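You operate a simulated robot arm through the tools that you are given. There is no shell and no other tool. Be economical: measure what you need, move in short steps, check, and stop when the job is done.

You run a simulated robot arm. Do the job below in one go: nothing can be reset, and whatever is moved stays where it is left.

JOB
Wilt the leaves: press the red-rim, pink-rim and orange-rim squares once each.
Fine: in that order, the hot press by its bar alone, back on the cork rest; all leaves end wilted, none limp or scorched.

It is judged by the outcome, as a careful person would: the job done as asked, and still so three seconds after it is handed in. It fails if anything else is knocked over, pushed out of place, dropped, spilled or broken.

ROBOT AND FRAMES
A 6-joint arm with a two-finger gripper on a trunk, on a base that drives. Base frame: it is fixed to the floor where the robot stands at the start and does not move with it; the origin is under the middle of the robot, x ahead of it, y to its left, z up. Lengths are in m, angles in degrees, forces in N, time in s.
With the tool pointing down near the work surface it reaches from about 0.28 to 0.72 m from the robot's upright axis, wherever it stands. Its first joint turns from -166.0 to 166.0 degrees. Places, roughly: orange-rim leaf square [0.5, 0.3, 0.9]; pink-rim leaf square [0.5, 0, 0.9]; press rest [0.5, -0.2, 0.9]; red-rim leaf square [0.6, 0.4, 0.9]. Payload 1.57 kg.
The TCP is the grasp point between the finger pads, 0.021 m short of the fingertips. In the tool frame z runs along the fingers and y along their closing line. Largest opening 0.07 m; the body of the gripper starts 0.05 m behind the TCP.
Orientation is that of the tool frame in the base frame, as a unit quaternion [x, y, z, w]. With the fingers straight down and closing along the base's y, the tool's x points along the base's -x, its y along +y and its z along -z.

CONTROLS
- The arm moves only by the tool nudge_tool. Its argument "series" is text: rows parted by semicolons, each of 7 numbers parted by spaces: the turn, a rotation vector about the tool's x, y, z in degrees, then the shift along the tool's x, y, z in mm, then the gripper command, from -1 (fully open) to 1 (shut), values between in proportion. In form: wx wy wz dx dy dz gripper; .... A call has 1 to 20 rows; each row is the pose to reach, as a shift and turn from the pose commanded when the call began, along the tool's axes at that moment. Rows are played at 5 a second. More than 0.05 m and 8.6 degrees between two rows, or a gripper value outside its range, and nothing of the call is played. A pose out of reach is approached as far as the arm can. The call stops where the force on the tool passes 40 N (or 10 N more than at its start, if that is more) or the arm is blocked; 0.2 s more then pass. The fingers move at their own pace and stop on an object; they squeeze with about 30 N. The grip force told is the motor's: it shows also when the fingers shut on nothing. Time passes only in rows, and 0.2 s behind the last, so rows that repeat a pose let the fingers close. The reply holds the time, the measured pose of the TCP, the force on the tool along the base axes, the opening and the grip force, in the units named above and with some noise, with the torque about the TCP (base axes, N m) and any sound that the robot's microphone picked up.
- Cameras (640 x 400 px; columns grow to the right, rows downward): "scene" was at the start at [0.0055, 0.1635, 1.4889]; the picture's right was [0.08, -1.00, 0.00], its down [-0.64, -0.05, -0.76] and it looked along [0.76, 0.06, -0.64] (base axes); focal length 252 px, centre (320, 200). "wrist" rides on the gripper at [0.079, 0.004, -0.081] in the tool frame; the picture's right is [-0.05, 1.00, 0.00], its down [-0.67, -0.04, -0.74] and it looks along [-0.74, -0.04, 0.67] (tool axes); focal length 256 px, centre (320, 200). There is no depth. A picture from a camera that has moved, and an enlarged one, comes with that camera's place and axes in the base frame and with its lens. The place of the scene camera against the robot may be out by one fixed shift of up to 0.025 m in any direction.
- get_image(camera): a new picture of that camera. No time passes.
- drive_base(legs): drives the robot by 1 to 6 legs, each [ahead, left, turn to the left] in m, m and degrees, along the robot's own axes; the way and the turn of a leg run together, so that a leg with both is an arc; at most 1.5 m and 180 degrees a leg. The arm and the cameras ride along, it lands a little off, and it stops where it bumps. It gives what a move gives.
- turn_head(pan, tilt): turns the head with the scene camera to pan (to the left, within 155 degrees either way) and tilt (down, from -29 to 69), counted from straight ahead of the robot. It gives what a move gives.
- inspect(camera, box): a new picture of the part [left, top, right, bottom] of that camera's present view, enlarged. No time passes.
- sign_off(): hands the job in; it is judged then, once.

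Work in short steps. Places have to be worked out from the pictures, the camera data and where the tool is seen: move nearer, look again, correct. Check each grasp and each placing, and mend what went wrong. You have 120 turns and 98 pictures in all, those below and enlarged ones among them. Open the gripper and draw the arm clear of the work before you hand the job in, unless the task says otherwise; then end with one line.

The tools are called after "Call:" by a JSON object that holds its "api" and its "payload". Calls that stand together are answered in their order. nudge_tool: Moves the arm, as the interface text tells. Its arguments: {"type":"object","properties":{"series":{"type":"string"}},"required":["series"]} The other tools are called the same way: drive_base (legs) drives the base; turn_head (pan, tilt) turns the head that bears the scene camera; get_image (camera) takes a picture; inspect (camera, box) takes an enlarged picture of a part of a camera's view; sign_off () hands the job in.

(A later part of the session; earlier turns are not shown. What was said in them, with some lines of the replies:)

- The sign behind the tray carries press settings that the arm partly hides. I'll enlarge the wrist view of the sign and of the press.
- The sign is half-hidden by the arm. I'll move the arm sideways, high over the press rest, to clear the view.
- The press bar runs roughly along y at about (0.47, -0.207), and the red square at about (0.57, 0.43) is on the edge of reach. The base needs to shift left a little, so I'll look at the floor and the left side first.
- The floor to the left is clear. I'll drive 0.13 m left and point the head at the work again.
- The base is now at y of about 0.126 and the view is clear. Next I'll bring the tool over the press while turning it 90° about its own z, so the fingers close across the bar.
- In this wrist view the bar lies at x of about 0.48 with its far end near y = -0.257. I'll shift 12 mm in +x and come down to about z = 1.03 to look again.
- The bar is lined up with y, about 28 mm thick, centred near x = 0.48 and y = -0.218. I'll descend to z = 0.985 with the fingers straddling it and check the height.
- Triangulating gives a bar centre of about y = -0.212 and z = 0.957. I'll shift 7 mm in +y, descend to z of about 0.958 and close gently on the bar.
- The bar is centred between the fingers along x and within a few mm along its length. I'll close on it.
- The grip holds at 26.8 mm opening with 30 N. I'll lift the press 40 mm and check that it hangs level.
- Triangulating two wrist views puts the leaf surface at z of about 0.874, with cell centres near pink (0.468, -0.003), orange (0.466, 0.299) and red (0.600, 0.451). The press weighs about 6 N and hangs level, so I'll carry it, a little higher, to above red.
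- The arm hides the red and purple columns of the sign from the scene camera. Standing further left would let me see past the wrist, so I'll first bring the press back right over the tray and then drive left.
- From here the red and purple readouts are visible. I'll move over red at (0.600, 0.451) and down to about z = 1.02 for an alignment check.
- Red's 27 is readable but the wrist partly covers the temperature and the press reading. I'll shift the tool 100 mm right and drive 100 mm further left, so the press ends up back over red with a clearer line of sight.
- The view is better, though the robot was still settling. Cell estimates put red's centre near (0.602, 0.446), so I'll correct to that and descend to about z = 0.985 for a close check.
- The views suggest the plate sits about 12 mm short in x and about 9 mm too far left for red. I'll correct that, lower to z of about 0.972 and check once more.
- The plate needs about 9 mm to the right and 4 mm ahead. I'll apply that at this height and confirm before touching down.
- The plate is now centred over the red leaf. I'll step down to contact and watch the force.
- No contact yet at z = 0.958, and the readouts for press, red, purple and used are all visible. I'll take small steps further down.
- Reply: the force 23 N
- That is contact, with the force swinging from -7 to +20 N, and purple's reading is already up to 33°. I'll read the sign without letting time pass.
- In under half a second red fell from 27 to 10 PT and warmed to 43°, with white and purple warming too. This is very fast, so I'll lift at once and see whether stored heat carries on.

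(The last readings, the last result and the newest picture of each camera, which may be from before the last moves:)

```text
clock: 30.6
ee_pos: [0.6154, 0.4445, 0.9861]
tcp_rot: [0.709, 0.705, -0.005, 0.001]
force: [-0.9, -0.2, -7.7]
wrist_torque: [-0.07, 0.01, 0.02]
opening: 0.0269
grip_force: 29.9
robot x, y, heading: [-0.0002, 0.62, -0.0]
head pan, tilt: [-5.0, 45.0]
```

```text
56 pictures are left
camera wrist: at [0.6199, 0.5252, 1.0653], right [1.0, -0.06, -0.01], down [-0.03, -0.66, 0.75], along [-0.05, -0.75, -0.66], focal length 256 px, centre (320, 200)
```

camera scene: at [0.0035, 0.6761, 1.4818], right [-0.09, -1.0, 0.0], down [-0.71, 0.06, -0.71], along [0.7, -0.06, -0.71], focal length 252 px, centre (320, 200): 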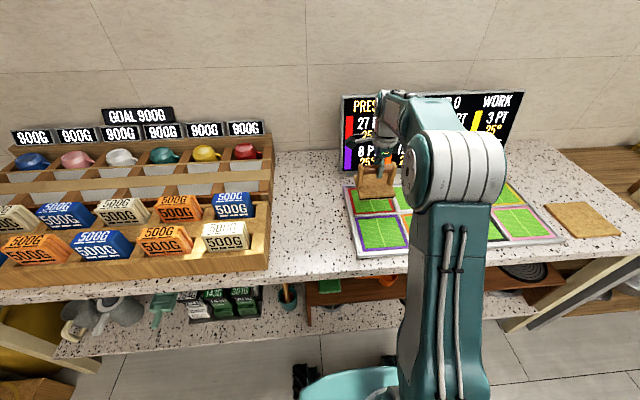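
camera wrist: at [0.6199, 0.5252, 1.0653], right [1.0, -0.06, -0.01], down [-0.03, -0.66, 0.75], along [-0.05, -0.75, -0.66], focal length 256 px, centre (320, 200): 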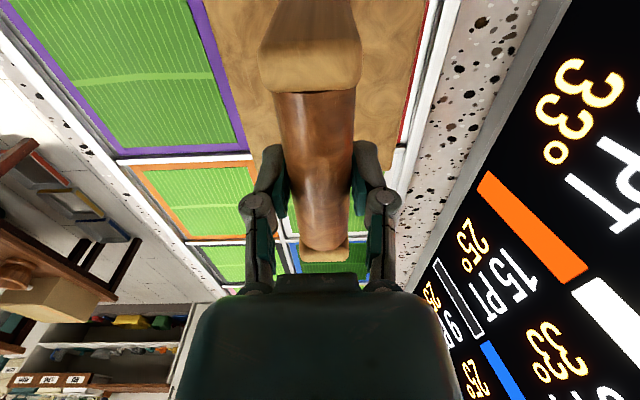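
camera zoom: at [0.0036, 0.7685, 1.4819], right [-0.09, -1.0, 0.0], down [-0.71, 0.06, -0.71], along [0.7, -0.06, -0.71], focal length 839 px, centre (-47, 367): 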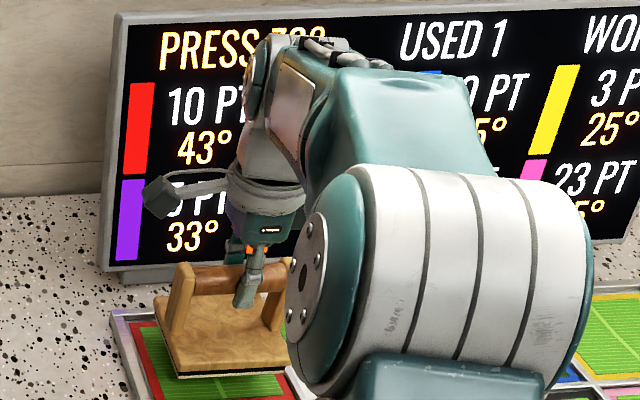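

The readings have not changed since the lift (red 10 PT at 43°, purple 33°). I'll hold a second in the air and see whether they develop with time.

Call:
{"api": "nudge_tool", "payload": {"series": "0 0 0 0 0 -10 1; 0 0 0 0 0 -10 1; 0 0 0 0 0 -10 1; 0 0 0 0 0 -10 1; 0 0 0 0 0 -10 1"}}

Call:
{"api": "inspect", "payload": {"camera": "scene", "box": [350, 90, 510, 210]}}

Call:
{"api": "inspect", "payload": {"camera": "wrist", "box": [420, 140, 640, 400]}}

```text
clock: 31.8
ee_pos: [0.6161, 0.4449, 0.9981]
tcp_rot: [0.709, 0.706, -0.003, 0.003]
force: [-1.0, -0.2, -6.5]
wrist_torque: [-0.02, -0.02, 0.0]
opening: 0.0271
grip_force: 29.9
robot x, y, heading: [0.0022, 0.6208, -0.4]
head pan, tilt: [-5.0, 45.0]
```

```text
3.33 times, centred on (430, 150) of scene
camera zoom: at [0.0037, 0.7683, 1.4819], right [-0.09, -1.0, 0.0], down [-0.71, 0.06, -0.71], along [0.7, -0.06, -0.71], focal length 839 px, centre (-47, 367)
```

zoom: 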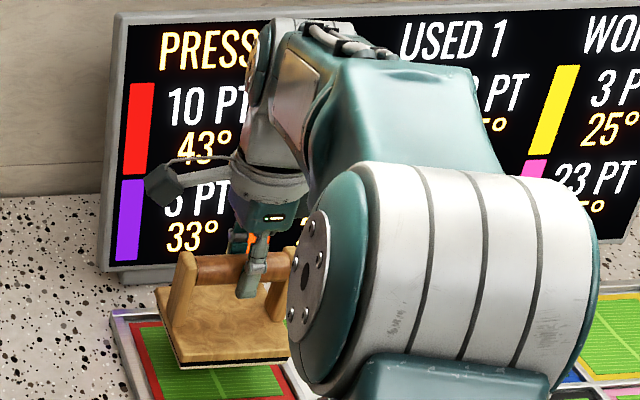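

```text
1.54 times, centred on (530, 270) of wrist
camera zoom: at [0.6201, 0.5253, 1.0776], right [1.0, -0.06, 0.0], down [-0.04, -0.66, 0.75], along [-0.04, -0.75, -0.66], focal length 394 px, centre (-3, 92)
```

zoom: 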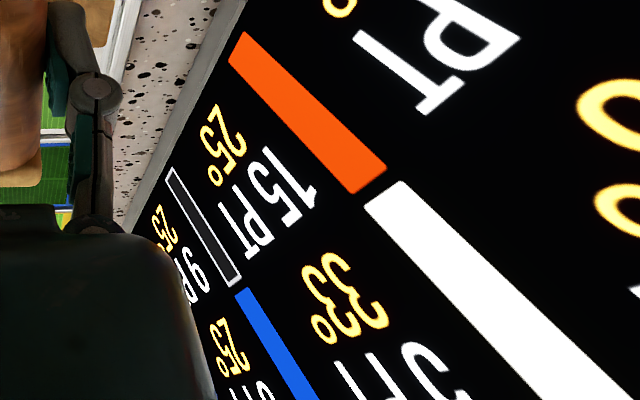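

The sign is static: each touch counts as one discrete press, and warm leaves should keep losing points at the following presses. Next is pink, so I'll raise, draw back in x and drive 0.4 m right.

Call:
{"api": "nudge_tool", "payload": {"series": "0 0 0 0 0 -40 1; 0 0 0 0 -40 -70 1; 0 0 0 0 -80 -70 1; 0 0 0 0 -125 -70 1; 0 0 0 0 -135 -70 1; 0 0 0 0 -135 -70 1"}}

Call:
{"api": "drive_base", "payload": {"legs": [[0, -0.2, 0], [0, -0.2, 0]]}}

Call:
{"api": "nudge_tool", "payload": {"series": "0 0 0 0 0 0 1; 0 0 0 0 0 0 1; 0 0 0 0 0 0 1"}}

Call:
{"api": "get_image", "payload": {"camera": "scene"}}

Call:
{"api": "get_image", "payload": {"camera": "wrist"}}

```text
clock: 33.2
ee_pos: [0.4802, 0.4459, 1.0682]
tcp_rot: [0.709, 0.705, -0.003, 0.002]
force: [-0.2, 0.1, -6.7]
wrist_torque: [-0.03, -0.02, 0.01]
opening: 0.0269
grip_force: 29.8
robot x, y, heading: [-0.0023, 0.618, -0.2]
head pan, tilt: [-5.0, 45.0]
```

```text
clock: 36.0
ee_pos: [0.4802, 0.0491, 1.0688]
tcp_rot: [0.709, 0.705, -0.004, 0.003]
force: [0.0, -0.3, -7.0]
wrist_torque: [-0.04, 0.01, 0.02]
opening: 0.027
grip_force: 30.0
robot x, y, heading: [-0.0038, 0.2222, -0.1]
head pan, tilt: [-5.0, 45.0]
```

```text
clock: 36.8
ee_pos: [0.4797, 0.0492, 1.0695]
tcp_rot: [0.709, 0.705, -0.003, 0.003]
force: [0.2, -0.4, -6.4]
wrist_torque: [-0.05, 0.02, -0.01]
opening: 0.027
grip_force: 29.8
robot x, y, heading: [-0.0005, 0.2215, -0.4]
head pan, tilt: [-5.0, 45.0]
```

```text
53 pictures are left
camera scene: at [0.003, 0.3709, 1.4818], right [-0.09, -1.0, 0.0], down [-0.71, 0.06, -0.71], along [0.7, -0.06, -0.71], focal length 252 px, centre (320, 200)
```

scene: 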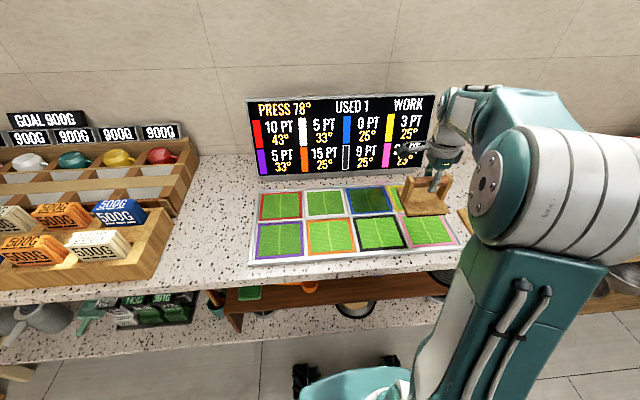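

```text
52 pictures are left
camera wrist: at [0.4842, 0.1285, 1.1486], right [1.0, -0.06, 0.0], down [-0.04, -0.66, 0.75], along [-0.05, -0.75, -0.66], focal length 256 px, centre (320, 200)
```

wrist: 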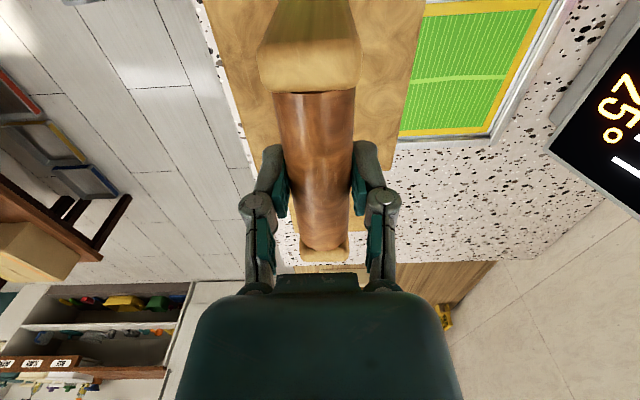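

The readings hold (red 10, white 5, purple 5, press 78°). I'll move over pink at about (0.476, -0.003) and down to z = 0.985 to check alignment.

Call:
{"api": "nudge_tool", "payload": {"series": "0 0 0 -25 -2 30 1; 0 0 0 -52 -4 60 1; 0 0 0 -52 -4 84 1; 0 0 0 -52 -4 84 1; 0 0 0 -52 -4 84 1"}}

Call:
{"api": "inspect", "payload": {"camera": "scene", "box": [380, 180, 476, 260]}}

Call:
{"api": "get_image", "payload": {"camera": "wrist"}}

```text
clock: 38.0
ee_pos: [0.4757, -0.0055, 0.9854]
tcp_rot: [0.71, 0.705, -0.003, 0.002]
force: [0.1, -0.3, -6.9]
wrist_torque: [0.01, -0.02, -0.01]
opening: 0.0269
grip_force: 30.4
robot x, y, heading: [0.0007, 0.2261, -0.2]
head pan, tilt: [-5.0, 45.0]
```

```text
5.00 times, centred on (428, 220) of scene
camera zoom: at [0.003, 0.3696, 1.4819], right [-0.09, -1.0, 0.0], down [-0.71, 0.06, -0.71], along [0.7, -0.06, -0.71], focal length 1259 px, centre (-220, 100)
```

zoom: 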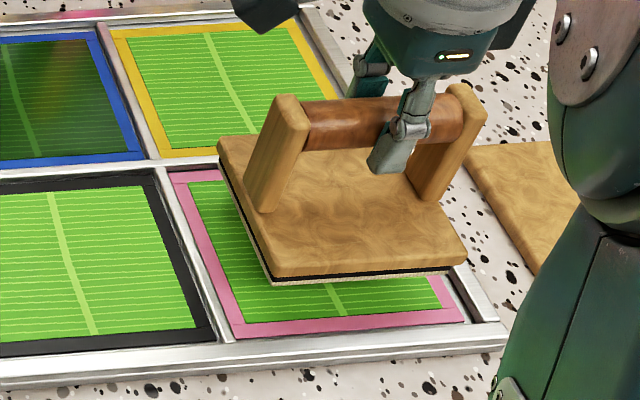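

```text
50 pictures are left
camera wrist: at [0.4802, 0.0748, 1.0652], right [1.0, -0.06, 0.0], down [-0.04, -0.66, 0.75], along [-0.05, -0.75, -0.66], focal length 256 px, centre (320, 200)
```

wrist: 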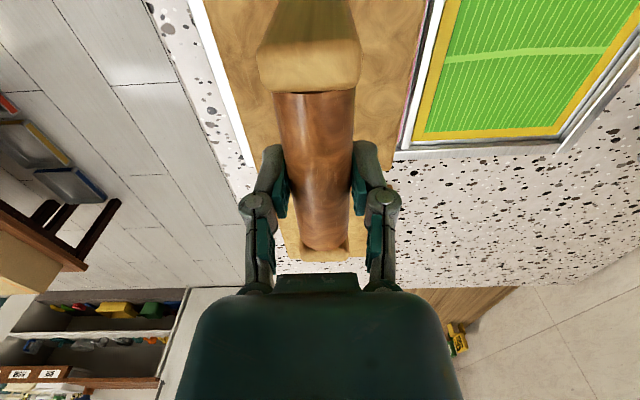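

Projected down to contact, the plate would land about 7 mm too far right and nearly centred in x. I'll correct that and descend to just above contact, around z = 0.962.

Call:
{"api": "nudge_tool", "payload": {"series": "0 0 0 7 -1 0 1; 0 0 0 7 -1 12 1; 0 0 0 7 -1 22 1; 0 0 0 7 -1 22 1"}}

Call:
{"api": "inspect", "payload": {"camera": "scene", "box": [380, 180, 476, 260]}}

```text
clock: 39.0
ee_pos: [0.4747, 0.0003, 0.9657]
tcp_rot: [0.709, 0.705, -0.004, 0.003]
force: [-0.9, 0.2, -6.7]
wrist_torque: [-0.01, -0.04, 0.02]
opening: 0.0268
grip_force: 29.9
robot x, y, heading: [-0.0003, 0.2213, -0.3]
head pan, tilt: [-5.0, 45.0]
```

```text
5.00 times, centred on (428, 220) of scene
camera zoom: at [0.003, 0.3692, 1.4819], right [-0.09, -1.0, 0.0], down [-0.71, 0.06, -0.71], along [0.7, -0.06, -0.71], focal length 1259 px, centre (-220, 100)
```

zoom: 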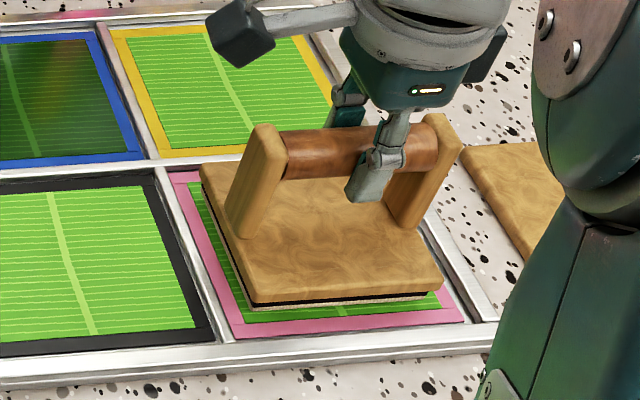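

The plate is well centred over pink. I'll make one clean touch to about z = 0.954.

Call:
{"api": "nudge_tool", "payload": {"series": "0 0 0 0 0 7 1; 0 0 0 0 0 12 1"}}

Call:
{"api": "inspect", "payload": {"camera": "scene", "box": [240, 85, 480, 265]}}

```text
clock: 39.6
ee_pos: [0.4746, 0.0021, 0.9545]
tcp_rot: [0.709, 0.705, -0.002, 0.008]
force: [-1.2, -2.2, 27.5]
wrist_torque: [-0.06, 0.01, 0.01]
opening: 0.0269
grip_force: 29.7
robot x, y, heading: [-0.0034, 0.2231, -0.3]
head pan, tilt: [-5.0, 45.0]
```

```text
2.22 times, centred on (360, 175) of scene
camera zoom: at [0.0008, 0.3709, 1.4819], right [-0.09, -1.0, 0.0], down [-0.7, 0.06, -0.71], along [0.7, -0.06, -0.71], focal length 560 px, centre (231, 256)
```

zoom: 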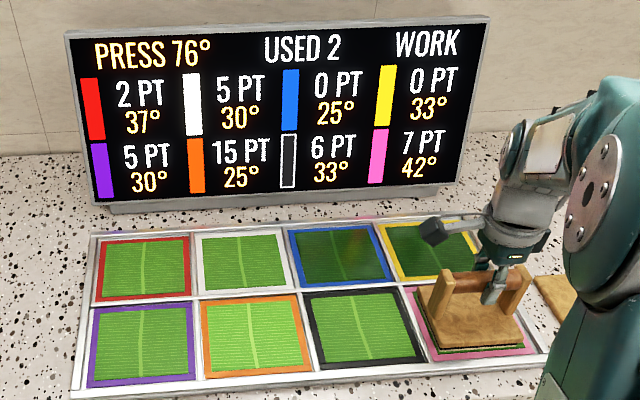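

Pink is done: USED is 2, red dropped to 2 and yellow reached 0, just as that model predicts. I'll lift straight up and shift over orange at about y = 0.298.

Call:
{"api": "nudge_tool", "payload": {"series": "0 0 0 0 0 -35 1; 0 0 0 0 0 -80 1; 0 0 0 45 0 -100 1; 0 0 0 90 0 -100 1; 0 0 0 135 0 -100 1; 0 0 0 180 0 -100 1; 0 0 0 225 0 -100 1; 0 0 0 270 0 -100 1; 0 0 0 296 0 -100 1; 0 0 0 296 0 -70 1; 0 0 0 296 0 -31 1; 0 0 0 296 0 -31 1; 0 0 0 296 0 -31 1"}}

Call:
{"api": "get_image", "payload": {"camera": "scene"}}

Call:
{"api": "inspect", "payload": {"camera": "scene", "box": [280, 180, 376, 260]}}

Call:
{"api": "get_image", "payload": {"camera": "wrist"}}

```text
clock: 42.4
ee_pos: [0.4764, 0.2971, 0.9784]
tcp_rot: [0.71, 0.705, -0.003, 0.004]
force: [-0.8, 0.4, -6.1]
wrist_torque: [-0.01, 0.0, -0.03]
opening: 0.0271
grip_force: 29.6
robot x, y, heading: [0.0033, 0.2213, -0.2]
head pan, tilt: [-5.0, 45.0]
```

```text
47 pictures are left
camera scene: at [0.003, 0.3712, 1.4817], right [-0.09, -1.0, 0.0], down [-0.71, 0.06, -0.71], along [0.7, -0.06, -0.71], focal length 252 px, centre (320, 200)
```

scene: 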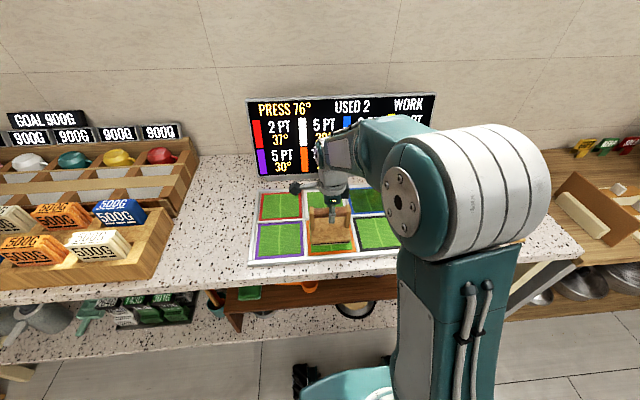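

```text
5.00 times, centred on (328, 220) of scene
camera zoom: at [0.003, 0.3712, 1.4817], right [-0.09, -1.0, 0.0], down [-0.71, 0.06, -0.71], along [0.7, -0.06, -0.71], focal length 1259 px, centre (280, 100)
```

zoom: 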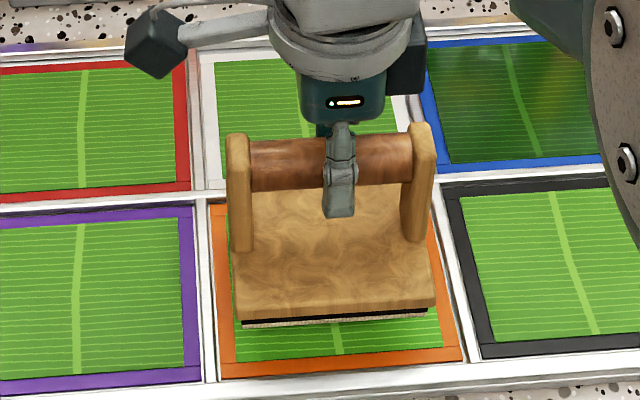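

```text
45 pictures are left
camera wrist: at [0.4811, 0.379, 1.059], right [1.0, -0.06, 0.0], down [-0.04, -0.66, 0.75], along [-0.05, -0.75, -0.66], focal length 256 px, centre (320, 200)
```

wrist: 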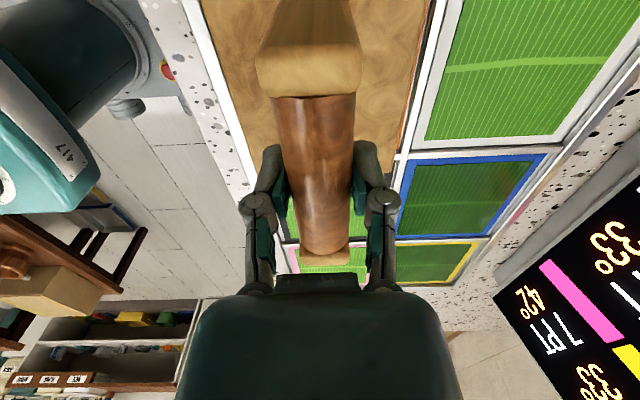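

Orange alignment is within a few mm. I'll trim 3 mm right and 2 mm back, then descend to just above contact.

Call:
{"api": "nudge_tool", "payload": {"series": "0 0 0 -3 -2 0 1; 0 0 0 -3 -2 12 1; 0 0 0 -3 -2 12 1"}}

Call:
{"api": "inspect", "payload": {"camera": "scene", "box": [280, 180, 376, 260]}}

```text
clock: 43.2
ee_pos: [0.4739, 0.2949, 0.9668]
tcp_rot: [0.709, 0.705, -0.004, 0.004]
force: [1.2, 0.4, -6.5]
wrist_torque: [-0.02, 0.02, 0.01]
opening: 0.0267
grip_force: 30.4
robot x, y, heading: [-0.0001, 0.2216, -0.1]
head pan, tilt: [-5.0, 45.0]
```

```text
5.00 times, centred on (328, 220) of scene
camera zoom: at [0.003, 0.3713, 1.4817], right [-0.09, -1.0, 0.0], down [-0.71, 0.06, -0.71], along [0.7, -0.06, -0.71], focal length 1259 px, centre (280, 100)
```

zoom: 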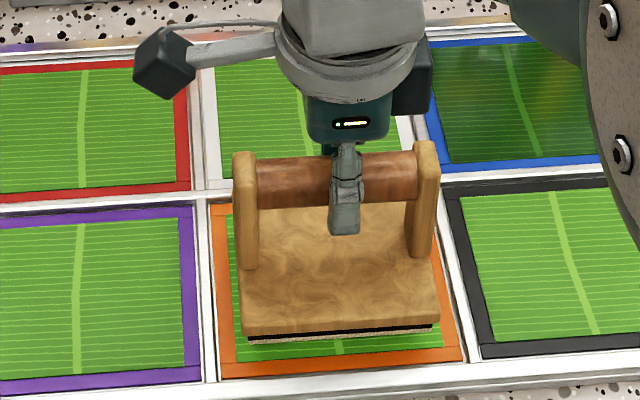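

The plate is centred in the orange square. Now one clean touch.

Call:
{"api": "nudge_tool", "payload": {"series": "0 0 0 0 0 7 1; 0 0 0 0 0 13 1"}}

Call:
{"api": "inspect", "payload": {"camera": "scene", "box": [240, 85, 480, 265]}}

```text
clock: 43.8
ee_pos: [0.4733, 0.295, 0.9559]
tcp_rot: [0.709, 0.705, -0.004, 0.003]
force: [0.2, -0.4, -3.8]
wrist_torque: [-0.16, 0.22, 0.0]
opening: 0.027
grip_force: 30.0
robot x, y, heading: [-0.0019, 0.2218, -0.0]
head pan, tilt: [-5.0, 45.0]
```

```text
2.22 times, centred on (360, 175) of scene
camera zoom: at [0.0028, 0.3713, 1.4817], right [-0.09, -1.0, 0.0], down [-0.71, 0.06, -0.71], along [0.7, -0.06, -0.71], focal length 560 px, centre (231, 256)
```

zoom: 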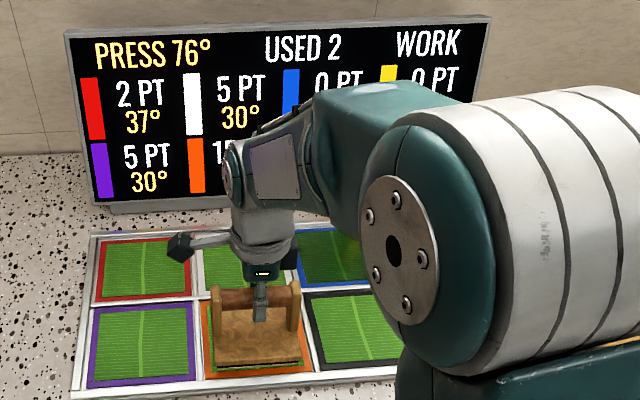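

It is barely touching (-3.8 N against -6.5 N hanging) and hasn't registered. I'll press 4 mm further without lifting.

Call:
{"api": "nudge_tool", "payload": {"series": "0 0 0 0 0 4 1"}}

Call:
{"api": "inspect", "payload": {"camera": "scene", "box": [240, 85, 480, 265]}}

```text
clock: 44.2
ee_pos: [0.4737, 0.2949, 0.9534]
tcp_rot: [0.71, 0.704, 0.0, 0.006]
force: [-4.4, 2.6, 27.9]
wrist_torque: [0.03, 0.09, 0.01]
opening: 0.027
grip_force: 30.4
robot x, y, heading: [0.0006, 0.2221, -0.3]
head pan, tilt: [-5.0, 45.0]
```

```text
2.22 times, centred on (360, 175) of scene
camera zoom: at [0.0002, 0.3708, 1.4819], right [-0.09, -1.0, 0.0], down [-0.7, 0.06, -0.71], along [0.7, -0.06, -0.71], focal length 560 px, centre (231, 256)
```

zoom: 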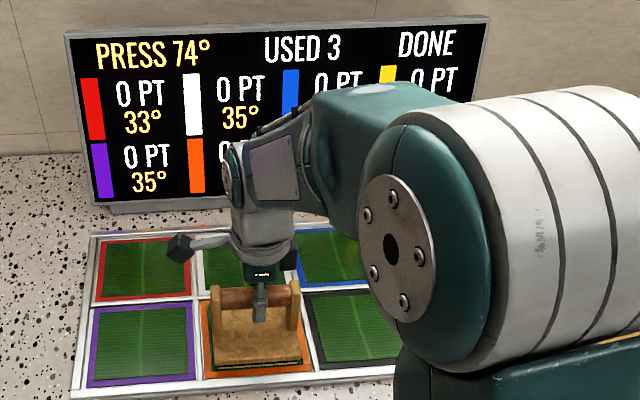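

The sign shows DONE, USED 3 and 0 PT on the leaves I can see. I'll lift and carry the press back above its cork rest at (0.481, -0.212).

Call:
{"api": "nudge_tool", "payload": {"series": "0 0 0 0 0 -35 1; 0 0 0 0 0 -80 1; 0 0 0 -30 0 -115 1; 0 0 0 -75 1 -115 1; 0 0 0 -120 2 -115 1; 0 0 0 -165 3 -115 1; 0 0 0 -210 4 -115 1; 0 0 0 -255 5 -115 1; 0 0 0 -300 6 -115 1; 0 0 0 -345 7 -115 1; 0 0 0 -390 7 -115 1; 0 0 0 -435 7 -115 1; 0 0 0 -480 7 -115 1; 0 0 0 -507 7 -115 1; 0 0 0 -507 7 -80 1; 0 0 0 -507 7 -45 1; 0 0 0 -507 7 -45 1; 0 0 0 -507 7 -45 1"}}

Call:
{"api": "get_image", "payload": {"camera": "scene"}}

Call:
{"api": "inspect", "payload": {"camera": "scene", "box": [430, 180, 550, 260]}}

Call:
{"api": "get_image", "payload": {"camera": "wrist"}}

```text
clock: 48.0
ee_pos: [0.4775, -0.2137, 1.0011]
tcp_rot: [0.709, 0.705, -0.003, 0.002]
force: [0.6, 0.0, -7.4]
wrist_torque: [-0.02, 0.0, 0.0]
opening: 0.027
grip_force: 29.8
robot x, y, heading: [-0.002, 0.22, -0.2]
head pan, tilt: [-5.0, 45.0]
```

```text
41 pictures are left
camera scene: at [0.0031, 0.3678, 1.482], right [-0.09, -1.0, 0.0], down [-0.71, 0.06, -0.71], along [0.7, -0.06, -0.71], focal length 252 px, centre (320, 200)
```

scene: 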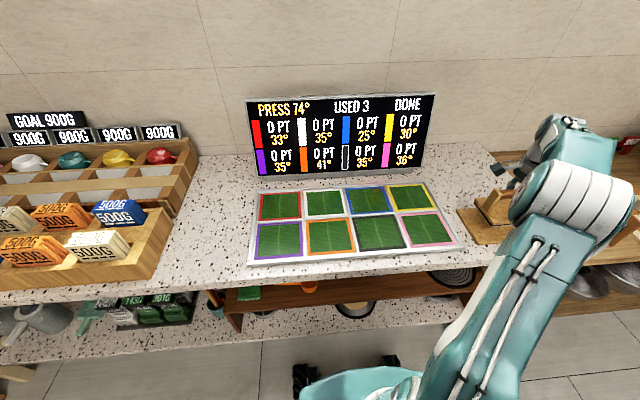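

```text
5.00 times, centred on (490, 220) of scene
camera zoom: at [0.0031, 0.3678, 1.482], right [-0.09, -1.0, 0.0], down [-0.71, 0.06, -0.71], along [0.7, -0.06, -0.71], focal length 1259 px, centre (-530, 100)
```

zoom: 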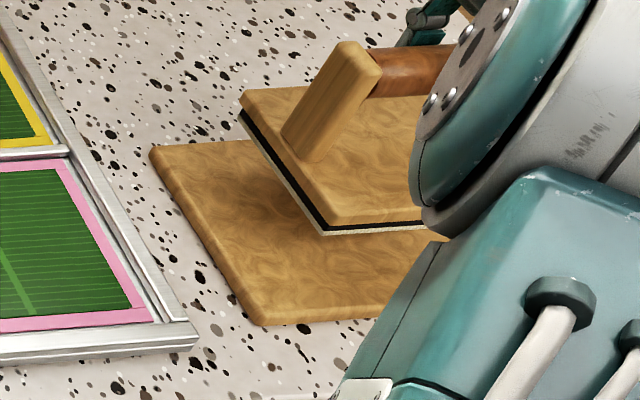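

```text
39 pictures are left
camera wrist: at [0.483, -0.1339, 1.0806], right [1.0, -0.06, 0.0], down [-0.04, -0.66, 0.75], along [-0.05, -0.75, -0.66], focal length 256 px, centre (320, 200)
```

wrist: 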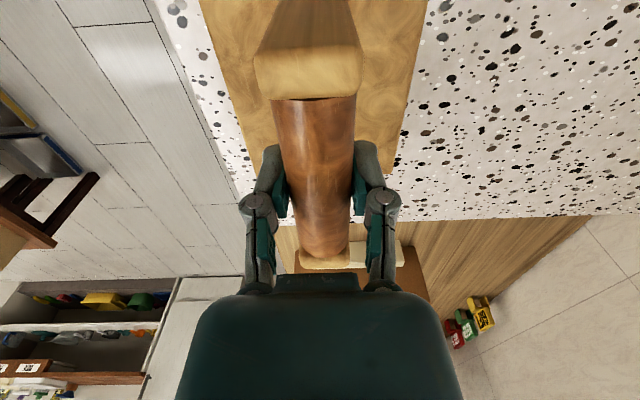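

Every leaf shows 0 PT and looks dark green. The press is over the cork, so I'll trim 3 mm ahead and lower it to its original height.

Call:
{"api": "nudge_tool", "payload": {"series": "0 0 0 1 3 20 1; 0 0 0 1 3 33 1; 0 0 0 1 3 39 1; 0 0 0 1 3 41 1; 0 0 0 1 3 41 1"}}

Call:
{"api": "inspect", "payload": {"camera": "scene", "box": [430, 180, 550, 260]}}

```text
clock: 49.2
ee_pos: [0.4795, -0.2133, 0.9596]
tcp_rot: [0.709, 0.705, -0.003, 0.001]
force: [-0.1, -0.6, -5.9]
wrist_torque: [-0.02, 0.0, -0.02]
opening: 0.0269
grip_force: 30.2
robot x, y, heading: [0.0008, 0.2232, -0.2]
head pan, tilt: [-5.0, 45.0]
```

```text
5.00 times, centred on (490, 220) of scene
camera zoom: at [0.0032, 0.3676, 1.4821], right [-0.09, -1.0, 0.0], down [-0.71, 0.06, -0.71], along [0.7, -0.06, -0.71], focal length 1259 px, centre (-530, 100)
```

zoom: 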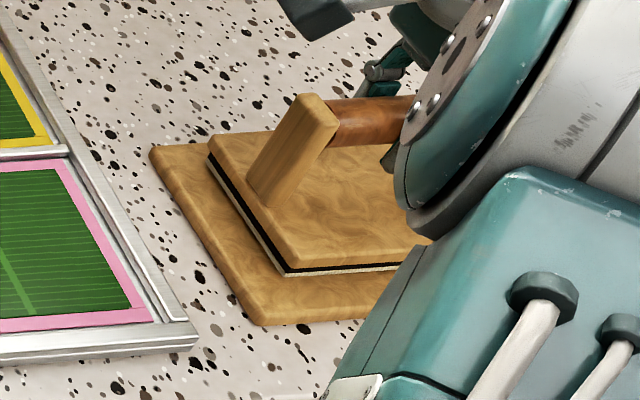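

The full weight still hangs from the gripper, so I'll lower in 2 mm steps.

Call:
{"api": "nudge_tool", "payload": {"series": "0 0 0 0 0 2 1; 0 0 0 0 0 3 1"}}

```text
clock: 49.8
ee_pos: [0.4805, -0.2134, 0.9559]
tcp_rot: [0.709, 0.705, -0.003, 0.002]
force: [0.0, 0.6, -7.4]
wrist_torque: [0.01, 0.0, -0.05]
opening: 0.0267
grip_force: 30.0
robot x, y, heading: [0.0002, 0.2199, -0.0]
head pan, tilt: [-5.0, 45.0]
```

It still hasn't touched, so I'll go down another 2–4 mm.

Call:
{"api": "nudge_tool", "payload": {"series": "0 0 0 0 0 2 1; 0 0 0 0 0 3 1"}}

Call:
{"api": "inspect", "payload": {"camera": "scene", "box": [430, 180, 550, 260]}}

```text
clock: 50.4
ee_pos: [0.4804, -0.212, 0.9548]
tcp_rot: [0.71, 0.705, -0.003, 0.004]
force: [-4.0, 0.1, 9.7]
wrist_torque: [0.82, 0.06, 0.1]
opening: 0.0269
grip_force: 29.9
robot x, y, heading: [0.0001, 0.2204, -0.4]
head pan, tilt: [-5.0, 45.0]
```

```text
5.00 times, centred on (490, 220) of scene
camera zoom: at [0.002, 0.3688, 1.482], right [-0.09, -1.0, 0.0], down [-0.7, 0.06, -0.71], along [0.7, -0.06, -0.71], focal length 1259 px, centre (-530, 100)
```

zoom: 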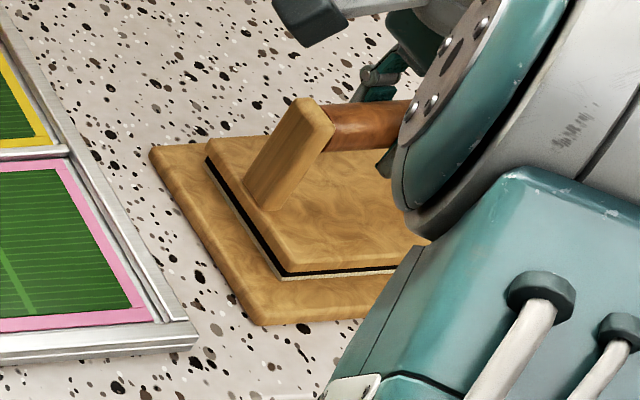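

The press is seated on the cork with the same margins as at the start. I'll ease 1 mm, open gradually and rise straight up.

Call:
{"api": "nudge_tool", "payload": {"series": "0 0 0 0 0 -1 1; 0 0 0 0 0 -1 0; 0 0 0 0 0 -1 -1; 0 0 0 0 0 -1 -1; 0 0 0 0 0 -1 -1; 0 0 0 0 0 -20 -1; 0 0 0 0 0 -50 -1; 0 0 0 0 0 -90 -1; 0 0 0 0 0 -130 -1; 0 0 0 0 0 -170 -1; 0 0 0 0 0 -170 -1"}}

Call:
{"api": "get_image", "payload": {"camera": "wrist"}}

Call:
{"api": "get_image", "payload": {"camera": "scene"}}

Call:
{"api": "inspect", "payload": {"camera": "scene", "box": [240, 85, 560, 265]}}

```text
clock: 52.8
ee_pos: [0.4811, -0.2128, 1.1221]
tcp_rot: [0.71, 0.704, -0.004, 0.002]
force: [0.7, -0.3, 0.2]
wrist_torque: [-0.03, 0.0, 0.01]
opening: 0.0701
grip_force: 0.1
robot x, y, heading: [-0.0028, 0.2221, 0.0]
head pan, tilt: [-5.0, 45.0]
```

```text
36 pictures are left
camera wrist: at [0.4858, -0.1322, 1.2026], right [1.0, -0.06, 0.0], down [-0.04, -0.66, 0.75], along [-0.05, -0.75, -0.66], focal length 256 px, centre (320, 200)
```

wrist: 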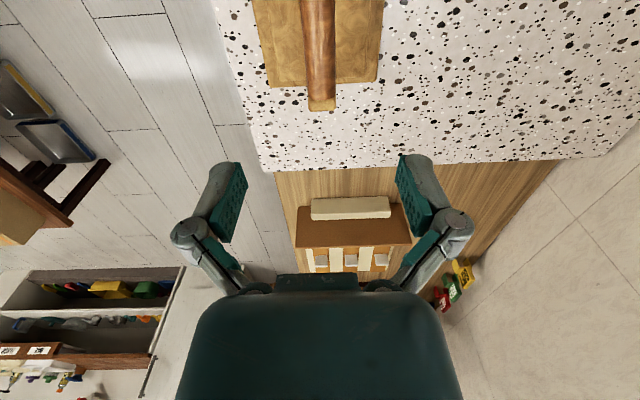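

```text
35 pictures are left
camera scene: at [0.0027, 0.3683, 1.482], right [-0.09, -1.0, 0.0], down [-0.71, 0.06, -0.71], along [0.7, -0.06, -0.71], focal length 252 px, centre (320, 200)
```

scene: 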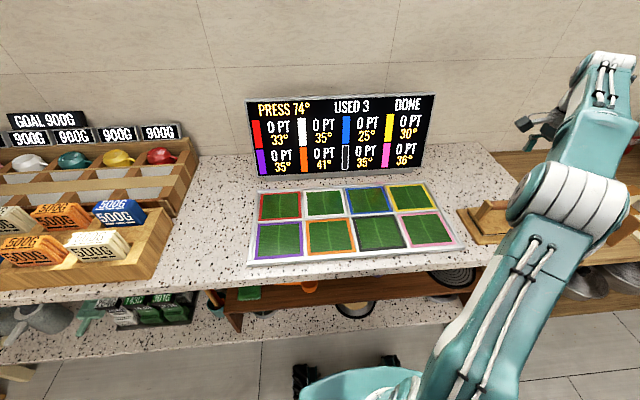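

```text
2.00 times, centred on (400, 175) of scene
camera zoom: at [0.0027, 0.3683, 1.482], right [-0.09, -1.0, 0.0], down [-0.71, 0.06, -0.71], along [0.7, -0.06, -0.71], focal length 504 px, centre (160, 250)
```

zoom: 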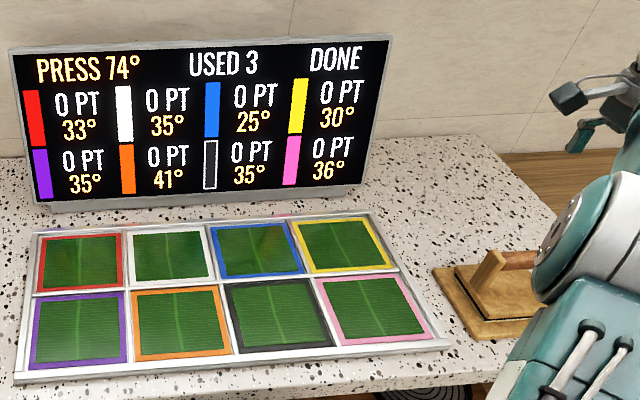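

The press is back upright on the cork, the gripper is open and clear, and all eight squares show 0 PT with DONE on the sign. I'm handing it in.

Call:
{"api": "sign_off", "payload": {}}

```text
The job is handed in.
```

The red-rim, pink-rim and orange-rim squares were each pressed once, in that order. The sign shows DONE and all eight leaves read 0 PT; the press is back on its cork rest, with the gripper open and clear.
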